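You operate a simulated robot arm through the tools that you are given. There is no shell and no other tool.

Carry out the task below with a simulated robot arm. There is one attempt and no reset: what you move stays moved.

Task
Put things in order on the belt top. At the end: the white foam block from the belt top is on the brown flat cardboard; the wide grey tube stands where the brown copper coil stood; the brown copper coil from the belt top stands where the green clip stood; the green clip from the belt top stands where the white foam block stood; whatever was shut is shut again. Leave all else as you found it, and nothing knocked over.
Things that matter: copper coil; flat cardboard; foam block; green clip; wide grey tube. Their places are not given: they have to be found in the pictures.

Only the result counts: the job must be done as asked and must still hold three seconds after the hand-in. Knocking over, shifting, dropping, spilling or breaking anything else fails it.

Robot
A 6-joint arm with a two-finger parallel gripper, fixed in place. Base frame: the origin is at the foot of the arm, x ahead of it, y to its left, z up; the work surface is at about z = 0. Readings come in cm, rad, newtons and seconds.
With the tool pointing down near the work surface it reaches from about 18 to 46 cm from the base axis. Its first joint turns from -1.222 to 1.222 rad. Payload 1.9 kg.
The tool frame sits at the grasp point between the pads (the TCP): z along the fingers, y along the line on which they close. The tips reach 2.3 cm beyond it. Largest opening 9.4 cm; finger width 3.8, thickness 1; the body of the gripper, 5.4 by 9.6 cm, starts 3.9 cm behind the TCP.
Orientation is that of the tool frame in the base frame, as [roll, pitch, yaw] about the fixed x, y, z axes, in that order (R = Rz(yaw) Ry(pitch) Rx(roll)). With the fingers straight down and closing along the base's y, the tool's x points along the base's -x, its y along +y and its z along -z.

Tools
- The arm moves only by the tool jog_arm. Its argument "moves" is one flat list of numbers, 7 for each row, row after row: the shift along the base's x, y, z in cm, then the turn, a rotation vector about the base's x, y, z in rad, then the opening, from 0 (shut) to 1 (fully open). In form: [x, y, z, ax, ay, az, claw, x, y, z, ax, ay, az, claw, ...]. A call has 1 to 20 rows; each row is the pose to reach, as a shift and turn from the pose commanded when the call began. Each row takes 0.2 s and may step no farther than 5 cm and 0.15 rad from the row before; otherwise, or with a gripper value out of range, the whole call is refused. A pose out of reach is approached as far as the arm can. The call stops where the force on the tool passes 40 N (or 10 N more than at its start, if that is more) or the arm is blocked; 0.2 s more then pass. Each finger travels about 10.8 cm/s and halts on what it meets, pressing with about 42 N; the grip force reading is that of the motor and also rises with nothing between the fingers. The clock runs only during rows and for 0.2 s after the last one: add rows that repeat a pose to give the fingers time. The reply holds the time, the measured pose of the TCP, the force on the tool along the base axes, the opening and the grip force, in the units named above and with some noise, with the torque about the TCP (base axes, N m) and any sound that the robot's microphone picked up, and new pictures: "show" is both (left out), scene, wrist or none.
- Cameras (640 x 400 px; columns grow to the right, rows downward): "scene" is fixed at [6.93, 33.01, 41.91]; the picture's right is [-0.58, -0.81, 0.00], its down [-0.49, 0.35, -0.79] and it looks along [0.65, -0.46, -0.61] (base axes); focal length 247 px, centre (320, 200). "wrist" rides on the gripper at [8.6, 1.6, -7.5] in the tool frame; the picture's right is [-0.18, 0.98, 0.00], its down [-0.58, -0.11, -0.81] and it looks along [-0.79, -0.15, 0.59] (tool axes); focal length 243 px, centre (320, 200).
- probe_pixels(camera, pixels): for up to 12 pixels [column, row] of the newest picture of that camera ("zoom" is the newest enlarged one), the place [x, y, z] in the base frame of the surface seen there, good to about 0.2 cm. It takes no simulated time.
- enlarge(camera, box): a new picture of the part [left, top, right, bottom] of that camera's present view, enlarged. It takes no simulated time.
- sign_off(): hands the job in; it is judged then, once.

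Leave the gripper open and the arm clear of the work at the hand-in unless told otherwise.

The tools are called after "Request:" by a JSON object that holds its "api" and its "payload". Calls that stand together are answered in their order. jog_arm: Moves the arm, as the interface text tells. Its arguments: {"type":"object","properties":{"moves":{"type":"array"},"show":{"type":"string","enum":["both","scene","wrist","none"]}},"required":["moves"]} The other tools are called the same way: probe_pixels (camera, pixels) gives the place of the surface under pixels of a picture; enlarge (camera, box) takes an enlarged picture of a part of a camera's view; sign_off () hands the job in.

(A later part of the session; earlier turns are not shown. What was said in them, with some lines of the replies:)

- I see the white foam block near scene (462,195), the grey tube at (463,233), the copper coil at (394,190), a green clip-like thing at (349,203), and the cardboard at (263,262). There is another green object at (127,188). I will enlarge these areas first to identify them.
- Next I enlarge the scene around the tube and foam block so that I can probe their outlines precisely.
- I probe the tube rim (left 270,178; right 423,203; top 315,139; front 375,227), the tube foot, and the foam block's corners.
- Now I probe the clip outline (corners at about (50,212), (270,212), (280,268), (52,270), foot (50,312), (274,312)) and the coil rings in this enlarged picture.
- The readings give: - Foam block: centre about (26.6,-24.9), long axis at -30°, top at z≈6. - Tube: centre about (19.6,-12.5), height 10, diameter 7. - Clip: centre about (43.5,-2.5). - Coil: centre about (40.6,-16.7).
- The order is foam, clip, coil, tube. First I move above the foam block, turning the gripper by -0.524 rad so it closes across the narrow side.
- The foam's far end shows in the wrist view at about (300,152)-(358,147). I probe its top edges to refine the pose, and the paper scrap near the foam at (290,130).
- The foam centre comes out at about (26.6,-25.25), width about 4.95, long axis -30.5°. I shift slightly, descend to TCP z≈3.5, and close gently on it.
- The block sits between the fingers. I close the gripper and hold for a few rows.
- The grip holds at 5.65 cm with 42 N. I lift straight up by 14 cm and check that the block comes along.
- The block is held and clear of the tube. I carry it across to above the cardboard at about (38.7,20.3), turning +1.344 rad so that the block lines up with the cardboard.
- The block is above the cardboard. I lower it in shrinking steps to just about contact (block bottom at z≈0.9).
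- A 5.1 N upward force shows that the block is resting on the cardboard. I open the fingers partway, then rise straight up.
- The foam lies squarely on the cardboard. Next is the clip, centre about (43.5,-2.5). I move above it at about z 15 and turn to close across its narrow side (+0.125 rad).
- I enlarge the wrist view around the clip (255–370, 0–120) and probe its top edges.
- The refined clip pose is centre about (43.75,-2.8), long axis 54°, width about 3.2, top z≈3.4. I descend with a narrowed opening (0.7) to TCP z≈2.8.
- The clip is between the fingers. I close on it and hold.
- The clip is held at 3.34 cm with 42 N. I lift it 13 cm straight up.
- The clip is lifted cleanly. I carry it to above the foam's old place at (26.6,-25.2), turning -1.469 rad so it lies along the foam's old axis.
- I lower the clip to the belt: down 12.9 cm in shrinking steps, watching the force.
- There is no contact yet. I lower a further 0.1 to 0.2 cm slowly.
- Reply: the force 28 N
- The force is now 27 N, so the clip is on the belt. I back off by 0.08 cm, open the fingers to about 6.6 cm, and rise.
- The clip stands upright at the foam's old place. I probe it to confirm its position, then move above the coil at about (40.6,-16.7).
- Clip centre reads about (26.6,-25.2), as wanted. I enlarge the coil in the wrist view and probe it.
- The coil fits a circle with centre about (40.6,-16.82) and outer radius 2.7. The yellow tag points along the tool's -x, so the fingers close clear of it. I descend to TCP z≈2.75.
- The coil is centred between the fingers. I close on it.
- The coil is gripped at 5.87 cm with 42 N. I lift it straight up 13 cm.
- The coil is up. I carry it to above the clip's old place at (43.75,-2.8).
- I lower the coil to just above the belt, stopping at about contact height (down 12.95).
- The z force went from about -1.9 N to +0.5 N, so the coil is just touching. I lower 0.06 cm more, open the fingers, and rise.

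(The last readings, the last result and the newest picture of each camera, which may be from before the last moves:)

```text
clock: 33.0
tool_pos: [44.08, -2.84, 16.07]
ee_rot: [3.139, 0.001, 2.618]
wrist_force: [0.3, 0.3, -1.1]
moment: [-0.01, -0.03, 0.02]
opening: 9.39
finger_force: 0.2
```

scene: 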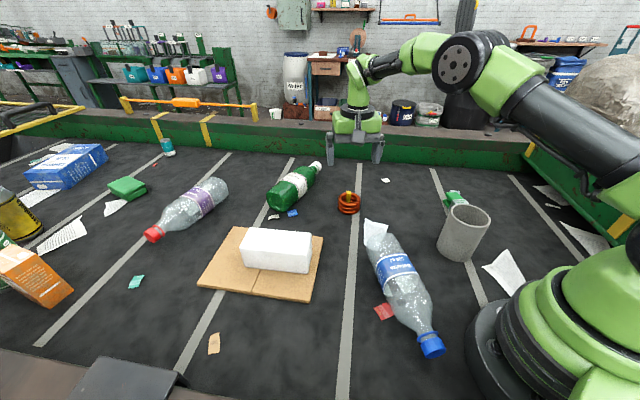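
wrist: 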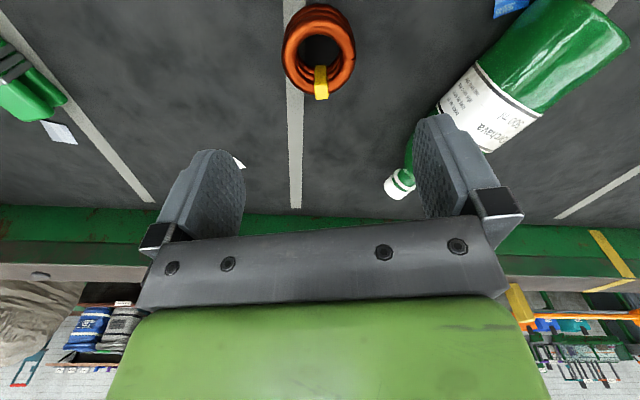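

The coil stands where the clip was. Now for the tube, centre about (19.65,-12.5). I move above it at z≈18, keeping the same yaw.

Request:
{"api": "jog_arm", "payload": {"moves": [-2, -0.8, 1, 0, 0, 0, 1, -6, -2.4, 2, 0, 0, 0, 1, -10, -4, 2.2, 0, 0, 0, 1, -14, -5.6, 2.2, 0, 0, 0, 1, -18, -7.2, 2.2, 0, 0, 0, 1, -22, -8.9, 2.2, 0, 0, 0, 1, -24.1, -9.7, 2.2, 0, 0, 0, 1, -24.1, -9.7, 2.2, 0, 0, 0, 1], "show": "both"}}

```text
clock: 34.8
tool_pos: [19.7, -12.66, 18.14]
ee_rot: [3.139, 0.003, 2.618]
wrist_force: [0.6, 0.1, 0.1]
moment: [0.0, -0.03, -0.03]
opening: 9.39
finger_force: 0.0
```

scene: 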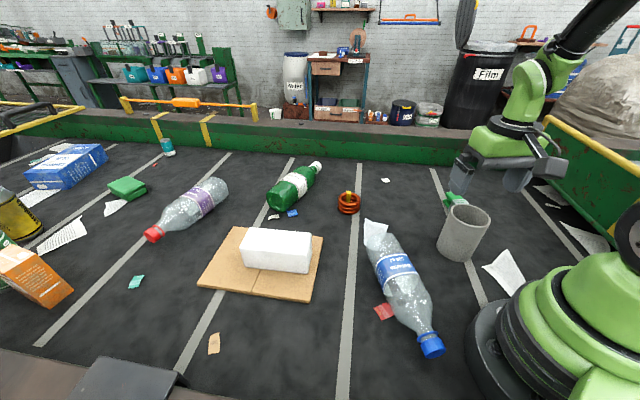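
wrist: 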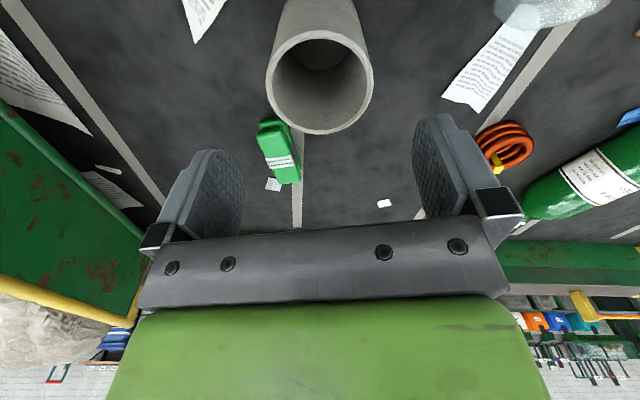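

The tube rim shows clearly in the wrist view (left 268,85; right 371,85; near 320,33; far 318,132). I enlarge it and probe around the rim.

Request:
{"api": "enlarge", "payload": {"camera": "wrist", "box": [250, 0, 390, 145]}}

Request:
{"api": "probe_pixels", "payload": {"camera": "wrist", "pixels": [[270, 82], [369, 78], [320, 33], [320, 131], [285, 50], [355, 48], [285, 115], [355, 115], [300, 128], [342, 128], [318, 90], [320, 60]]}}

```text
2.76 times, centred on (320, 72) of wrist
```

zoom: 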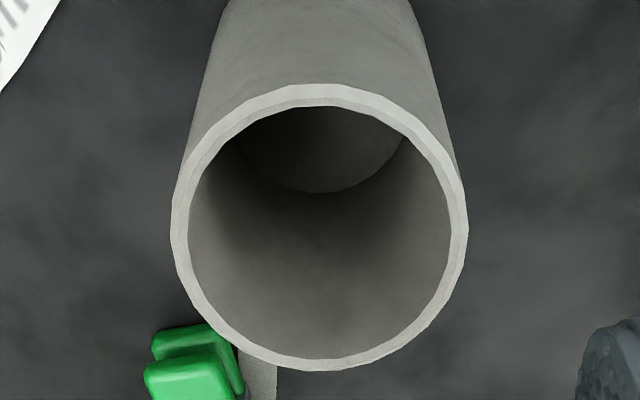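

```text
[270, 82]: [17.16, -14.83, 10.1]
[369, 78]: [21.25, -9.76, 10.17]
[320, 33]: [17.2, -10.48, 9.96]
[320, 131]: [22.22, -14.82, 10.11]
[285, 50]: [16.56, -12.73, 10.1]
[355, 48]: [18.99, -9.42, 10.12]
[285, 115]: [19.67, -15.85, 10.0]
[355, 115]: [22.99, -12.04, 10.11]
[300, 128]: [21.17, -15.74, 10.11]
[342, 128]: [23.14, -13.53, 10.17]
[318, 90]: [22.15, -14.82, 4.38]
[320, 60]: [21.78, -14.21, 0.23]
```

The tube is empty. Its centre is about (19.78,-12.65) with outer radius about 3.4. I descend over it to TCP z≈7.3, so the tips reach z 5 and the body stays above the rim.

Request:
{"api": "jog_arm", "payload": {"moves": [0.13, -0.15, -3, 0, 0, 0, 1, 0.13, -0.15, -5, 0, 0, 0, 1, 0.13, -0.15, -7, 0, 0, 0, 1, 0.13, -0.15, -9, 0, 0, 0, 1, 0.13, -0.15, -10.7, 0, 0, 0, 1, 0.13, -0.15, -10.7, 0, 0, 0, 1], "show": "both"}}

```text
clock: 36.2
tool_pos: [19.88, -12.64, 7.25]
ee_rot: [3.139, 0.003, 2.619]
wrist_force: [0.0, -0.2, -0.3]
moment: [0.01, -0.01, 0.0]
opening: 9.4
finger_force: 0.0
```

scene: 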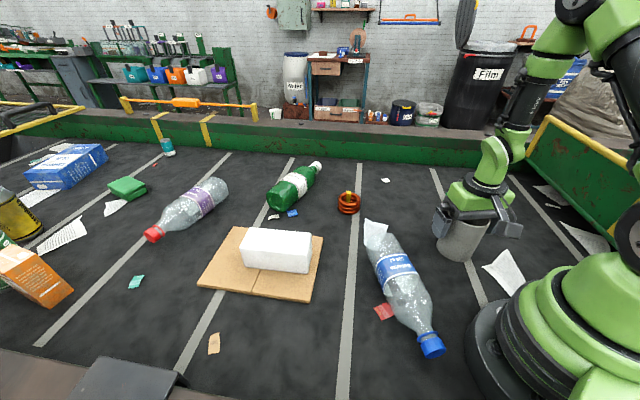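
wrist: 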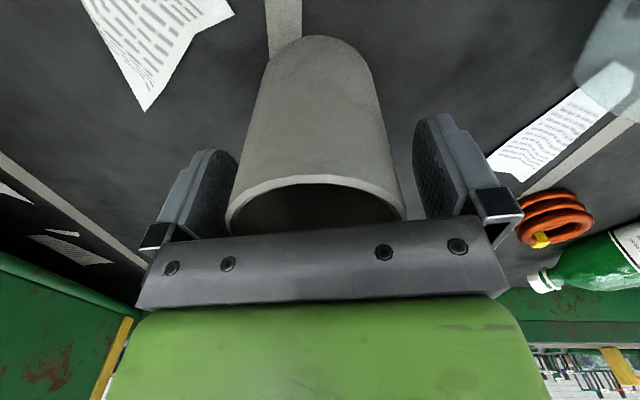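

The tube seems slightly nearer to the left finger. I enlarge and probe the finger pads and the tube wall to centre the gripper before closing.

Request:
{"api": "enlarge", "payload": {"camera": "wrist", "box": [130, 100, 530, 250]}}

Request:
{"api": "probe_pixels", "payload": {"camera": "wrist", "pixels": [[232, 195], [236, 170], [400, 200], [395, 175], [222, 175], [228, 190], [425, 170], [430, 190], [205, 180], [445, 160], [310, 182], [238, 160]]}}

```text
1.60 times, centred on (330, 175) of wrist
```

zoom: 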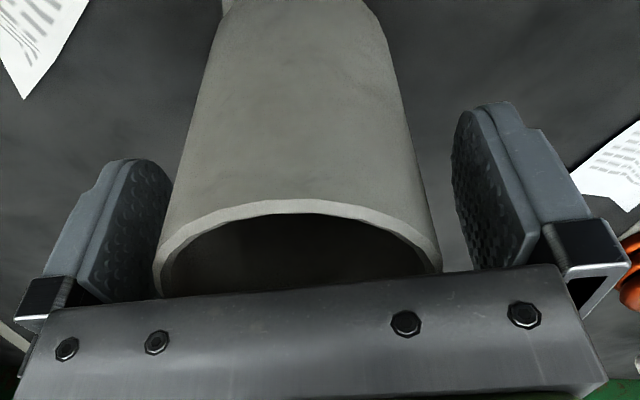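

```text
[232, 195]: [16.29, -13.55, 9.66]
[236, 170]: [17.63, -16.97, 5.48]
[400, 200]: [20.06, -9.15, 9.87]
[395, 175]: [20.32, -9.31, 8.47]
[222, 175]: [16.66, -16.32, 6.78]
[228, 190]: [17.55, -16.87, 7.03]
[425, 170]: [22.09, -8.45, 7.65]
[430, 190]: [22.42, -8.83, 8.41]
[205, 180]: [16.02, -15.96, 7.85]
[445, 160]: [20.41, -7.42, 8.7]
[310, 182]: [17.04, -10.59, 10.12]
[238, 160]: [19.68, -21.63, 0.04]
```

The pads read symmetric about the tube (middle -1.09 against tube centre -1.07 along the closing line), so it is centred. I close in gentle steps.

Request:
{"api": "jog_arm", "payload": {"moves": [0, 0, 0, 0, 0, 0, 0.85, 0, 0, 0, 0, 0, 0, 0.78, 0, 0, 0, 0, 0, 0, 0.72, 0, 0, 0, 0, 0, 0, 0.65, 0, 0, 0, 0, 0, 0, 0.55, 0, 0, 0, 0, 0, 0, 0.55], "show": "wrist"}}

```text
clock: 37.6
tool_pos: [19.83, -12.68, 7.31]
ee_rot: [3.14, 0.002, 2.619]
wrist_force: [0.2, -0.1, 0.2]
moment: [-0.02, -0.01, -0.01]
opening: 6.79
finger_force: 42.3
```

wrist: 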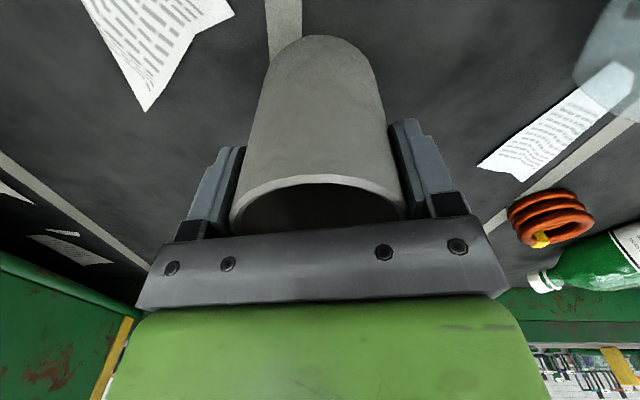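

The tube is gripped at 6.79 cm with 42 N. I lift it straight up 8 cm.

Request:
{"api": "jog_arm", "payload": {"moves": [0, 0, 0.8, 0, 0, 0, 0.55, 0, 0, 2.5, 0, 0, 0, 0.55, 0, 0, 5, 0, 0, 0, 0.55, 0, 0, 7, 0, 0, 0, 0.55, 0, 0, 8, 0, 0, 0, 0.55, 0, 0, 8, 0, 0, 0, 0.55], "show": "both"}}

```text
clock: 39.0
tool_pos: [19.8, -12.74, 15.16]
ee_rot: [3.14, 0.002, 2.619]
wrist_force: [0.4, 0.2, -0.8]
moment: [-0.01, 0.0, 0.01]
opening: 6.77
finger_force: 41.9
```

scene: 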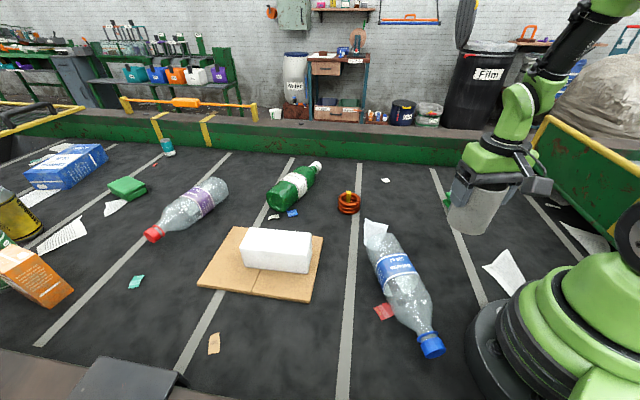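
wrist: 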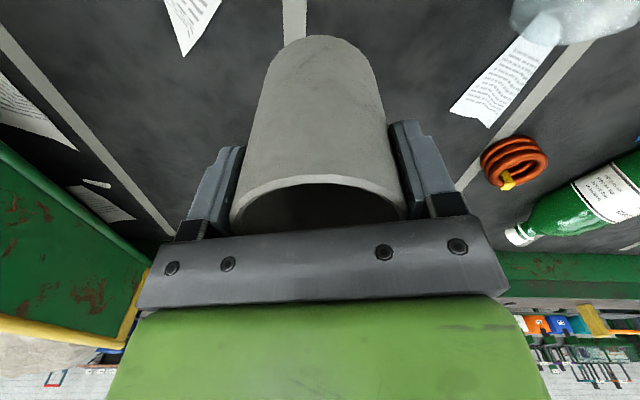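

The tube is held upright, bottom about 8 cm up. I carry it to above the coil's old place at (40.6,-16.82).

Request:
{"api": "jog_arm", "payload": {"moves": [1.5, -0.3, 0, 0, 0, 0, 0.55, 4.5, -0.9, 0, 0, 0, 0, 0.55, 8, -1.6, 0, 0, 0, 0, 0.55, 11.5, -2.3, 0, 0, 0, 0, 0.55, 15, -3.0, 0, 0, 0, 0, 0.55, 18, -3.6, 0, 0, 0, 0, 0.55, 20, -4.0, 0, 0, 0, 0, 0.55, 20.82, -4.17, 0, 0, 0, 0, 0.55, 20.82, -4.17, 0, 0, 0, 0, 0.55], "show": "both"}}

```text
clock: 41.0
tool_pos: [40.81, -17.07, 15.45]
ee_rot: [3.14, 0.002, 2.619]
wrist_force: [-0.6, 0.3, -0.1]
moment: [0.02, -0.01, -0.01]
opening: 6.77
finger_force: 42.0
```

scene: 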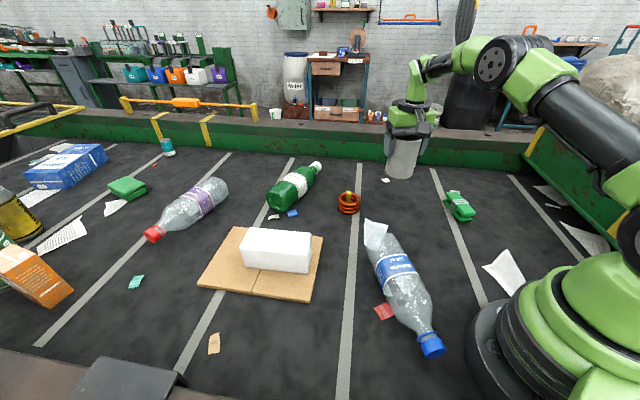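
wrist: 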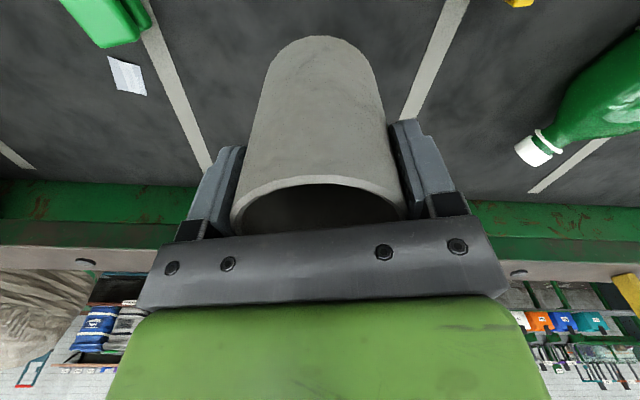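

I lower the tube in shrinking steps, to within about 0.05 cm of the belt.

Request:
{"api": "jog_arm", "payload": {"moves": [0, 0, -3, 0, 0, 0, 0.55, 0, 0, -6, 0, 0, 0, 0.55, 0, 0, -7.3, 0, 0, 0, 0.55, 0, 0, -7.75, 0, 0, 0, 0.55, 0, 0, -7.93, 0, 0, 0, 0.55, 0, 0, -7.93, 0, 0, 0, 0.55], "show": "both"}}

```text
clock: 42.4
tool_pos: [40.78, -16.98, 7.41]
ee_rot: [3.141, 0.001, 2.618]
wrist_force: [0.5, -0.2, -0.1]
moment: [0.0, 0.05, -0.01]
opening: 6.78
finger_force: 42.0
```

scene: 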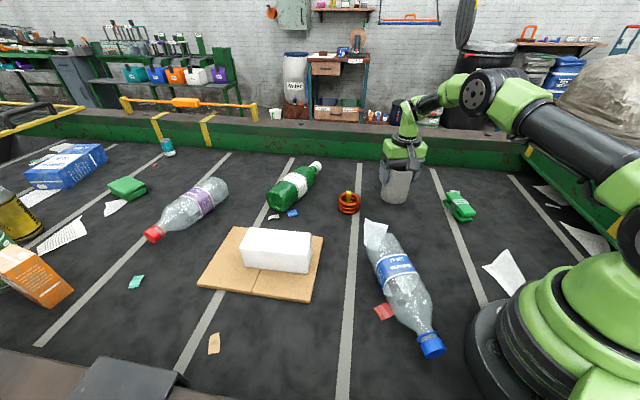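
wrist: 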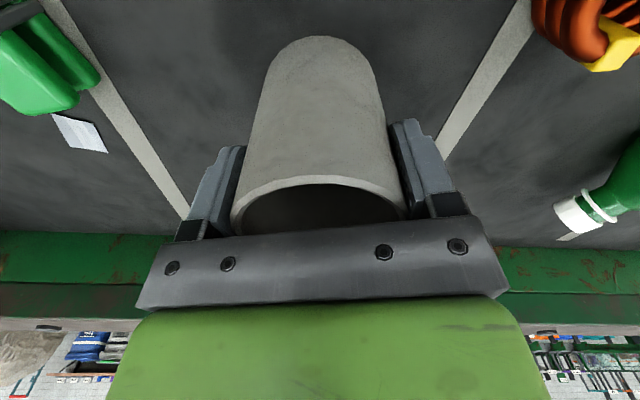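

There is no contact yet. I lower in 0.04 cm steps.

Request:
{"api": "jog_arm", "payload": {"moves": [0, 0, -0.04, 0, 0, 0, 0.55, 0, 0, -0.08, 0, 0, 0, 0.55, 0, 0, -0.08, 0, 0, 0, 0.55], "show": "none"}}

```text
clock: 43.2
tool_pos: [40.69, -16.89, 7.35]
ee_rot: [3.139, 0.001, 2.616]
wrist_force: [0.2, 0.4, -0.5]
moment: [-0.01, 0.01, -0.01]
opening: 6.76
finger_force: 42.6
```

There is still no contact force, so I lower another 0.1 cm in small steps.

Request:
{"api": "jog_arm", "payload": {"moves": [0, 0, -0.04, 0, 0, 0, 0.55, 0, 0, -0.08, 0, 0, 0, 0.55, 0, 0, -0.08, 0, 0, 0, 0.55], "show": "none"}}

```text
clock: 44.0
tool_pos: [40.74, -16.94, 7.38]
ee_rot: [3.141, 0.005, 2.618]
wrist_force: [-2.9, 0.0, 17.0]
moment: [-0.1, 0.36, 0.0]
opening: 6.78
finger_force: 42.0
```

The force is 17 N, so the tube is on the belt. I back off 0.04 cm, open fully, wait, and rise straight up past the rim.

Request:
{"api": "jog_arm", "payload": {"moves": [0, 0, 0.04, 0, 0, 0, 0.55, 0, 0, 0.04, 0, 0, 0, 0.7, 0, 0, 0.04, 0, 0, 0, 0.8, 0, 0, 0.04, 0, 0, 0, 1, 0, 0, 0.04, 0, 0, 0, 1, 0, 0, 1.5, 0, 0, 0, 1, 0, 0, 4, 0, 0, 0, 1, 0, 0, 7, 0, 0, 0, 1, 0, 0, 10.5, 0, 0, 0, 1, 0, 0, 14, 0, 0, 0, 1], "show": "both"}}

```text
clock: 46.2
tool_pos: [40.63, -16.7, 21.15]
ee_rot: [3.138, 0.002, 2.62]
wrist_force: [-0.1, -0.2, 0.4]
moment: [0.03, 0.0, 0.0]
opening: 9.4
finger_force: 0.1
```

scene: 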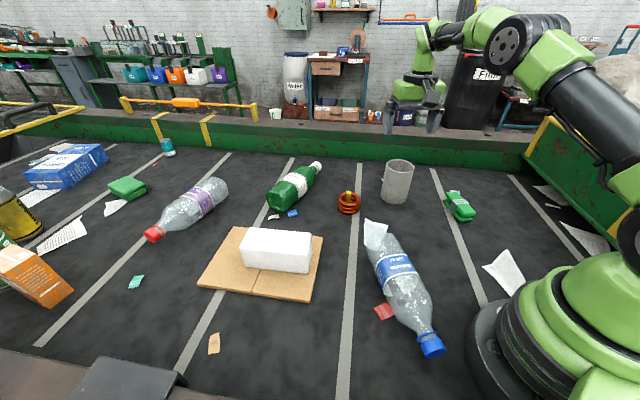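
wrist: 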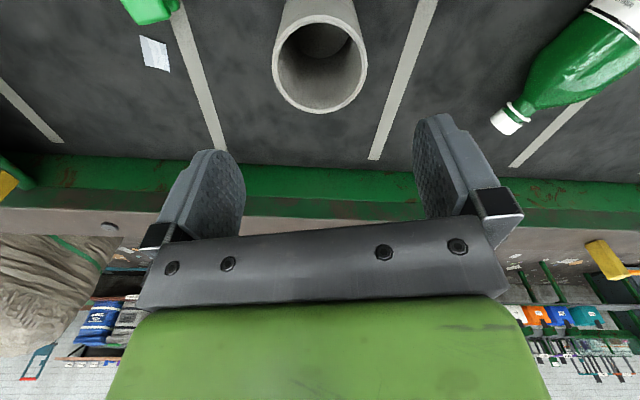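

The tube stands upright. I raise and retreat to about the start pose, turning the gripper back, then check the results.

Request:
{"api": "jog_arm", "payload": {"moves": [0, 0, 3, 0, 0, 0.1, 1, -2.5, 1.2, 4.6, 0, 0, 0.22, 1, -5.5, 3, 4.6, 0, 0, 0.35, 1, -8.5, 4.76, 4.6, 0, 0, 0.48, 1, -8.5, 4.76, 4.6, 0, 0, 0.524, 1, -8.5, 4.76, 4.6, 0, 0, 0.524, 1], "show": "both"}}

```text
clock: 47.6
tool_pos: [32.24, -12.17, 25.72]
ee_rot: [3.14, 0.003, -3.14]
wrist_force: [-0.6, -0.4, 0.0]
moment: [0.01, -0.02, -0.01]
opening: 9.39
finger_force: 0.1
```

scene: 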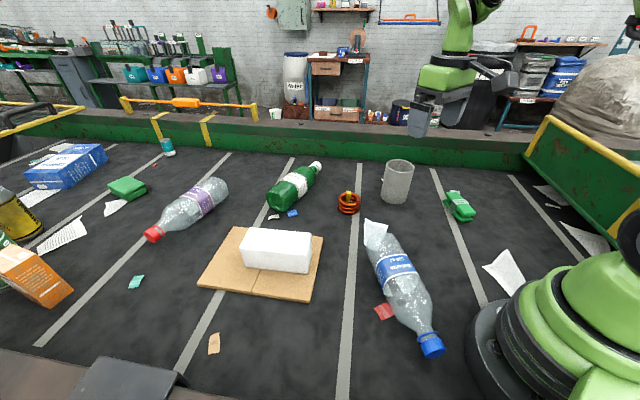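
wrist: 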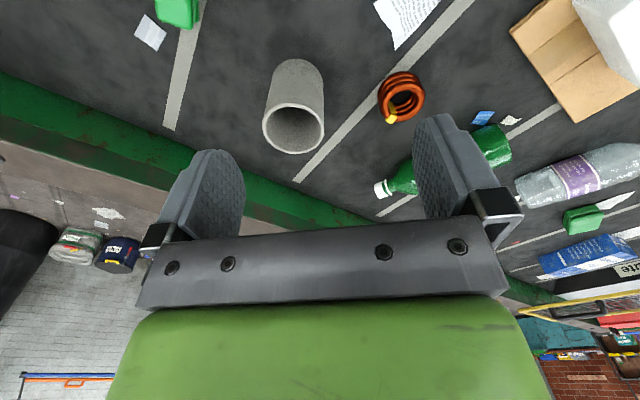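

I check the final state by enlarging the scene and probing the tube rim, coil, clip and foam.

Request:
{"api": "enlarge", "payload": {"camera": "scene", "box": [320, 145, 500, 260]}}

Request:
{"api": "probe_pixels", "payload": {"camera": "scene", "pixels": [[385, 165], [413, 168], [399, 161], [397, 172], [338, 197], [359, 197], [348, 203], [452, 192], [474, 214], [460, 203], [278, 237], [263, 260]]}}

Request:
{"api": "probe_pixels", "payload": {"camera": "wrist", "pixels": [[264, 123], [323, 123], [293, 103], [293, 153], [380, 92], [424, 96], [400, 115], [403, 76]]}}

```text
3.48 times, centred on (410, 202) of scene
```

zoom: 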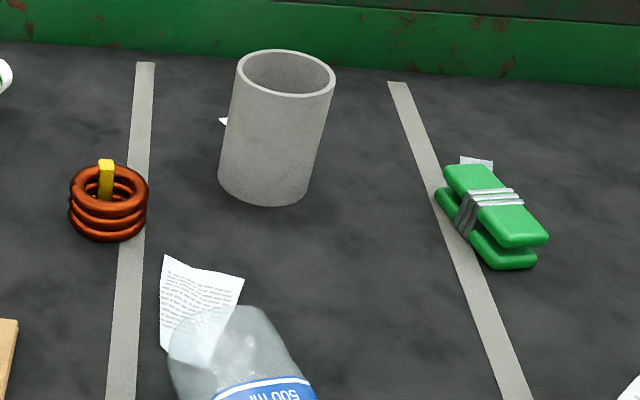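

```text
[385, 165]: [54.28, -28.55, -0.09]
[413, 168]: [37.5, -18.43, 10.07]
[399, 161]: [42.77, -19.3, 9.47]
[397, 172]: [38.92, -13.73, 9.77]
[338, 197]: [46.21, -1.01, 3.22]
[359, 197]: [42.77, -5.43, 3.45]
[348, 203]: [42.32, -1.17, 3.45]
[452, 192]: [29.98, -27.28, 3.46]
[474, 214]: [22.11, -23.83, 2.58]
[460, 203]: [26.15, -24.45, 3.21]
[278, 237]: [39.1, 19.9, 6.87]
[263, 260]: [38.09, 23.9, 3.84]
```

```text
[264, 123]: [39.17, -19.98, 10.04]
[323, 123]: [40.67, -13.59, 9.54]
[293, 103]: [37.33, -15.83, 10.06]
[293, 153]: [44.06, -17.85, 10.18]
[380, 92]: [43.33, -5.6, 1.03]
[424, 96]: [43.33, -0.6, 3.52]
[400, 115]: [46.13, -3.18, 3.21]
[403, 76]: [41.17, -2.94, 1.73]
```

All of the placements check out:
- Tube rim: centred on about (40.6,-16.8), upright, top z≈10.
- Coil: at about (43.7,-2.9).
- Clip: at about (26.5,-25), upright.
- Foam: on the cardboard, top z≈6.9.

The gripper is open and clear, and nothing else in the pictures has moved. I hand the job in.

Request:
{"api": "sign_off", "payload": {}}

```text
The job is handed in.
```

The job is handed in, and all four items are where you asked. I took these positions from the pictures just before the hand-in; no result has come back yet.

| Item | Where it is now | Position, cm (x, y) |
|---|---|---|
| White foam block | Lying on the brown cardboard, top at about z 6.9 | about (38.7, 20.3) |
| Wide grey tube | Upright where the coil stood | about (40.6, -16.8) |
| Copper coil | Standing where the clip stood | about (43.7, -2.9) |
| Green clip | Upright where the foam block stood | about (26.6, -25.2) |

I turned the clip so it lies along the same line as the foam block did. Nothing near these items was shut, so there was nothing to close again.

Nothing was knocked over, and nothing else appears to have moved. The small paper scrap near the coil's old place is still there, partly hidden behind the tube. The gripper is open and the arm is back at about its start position, clear of the work.
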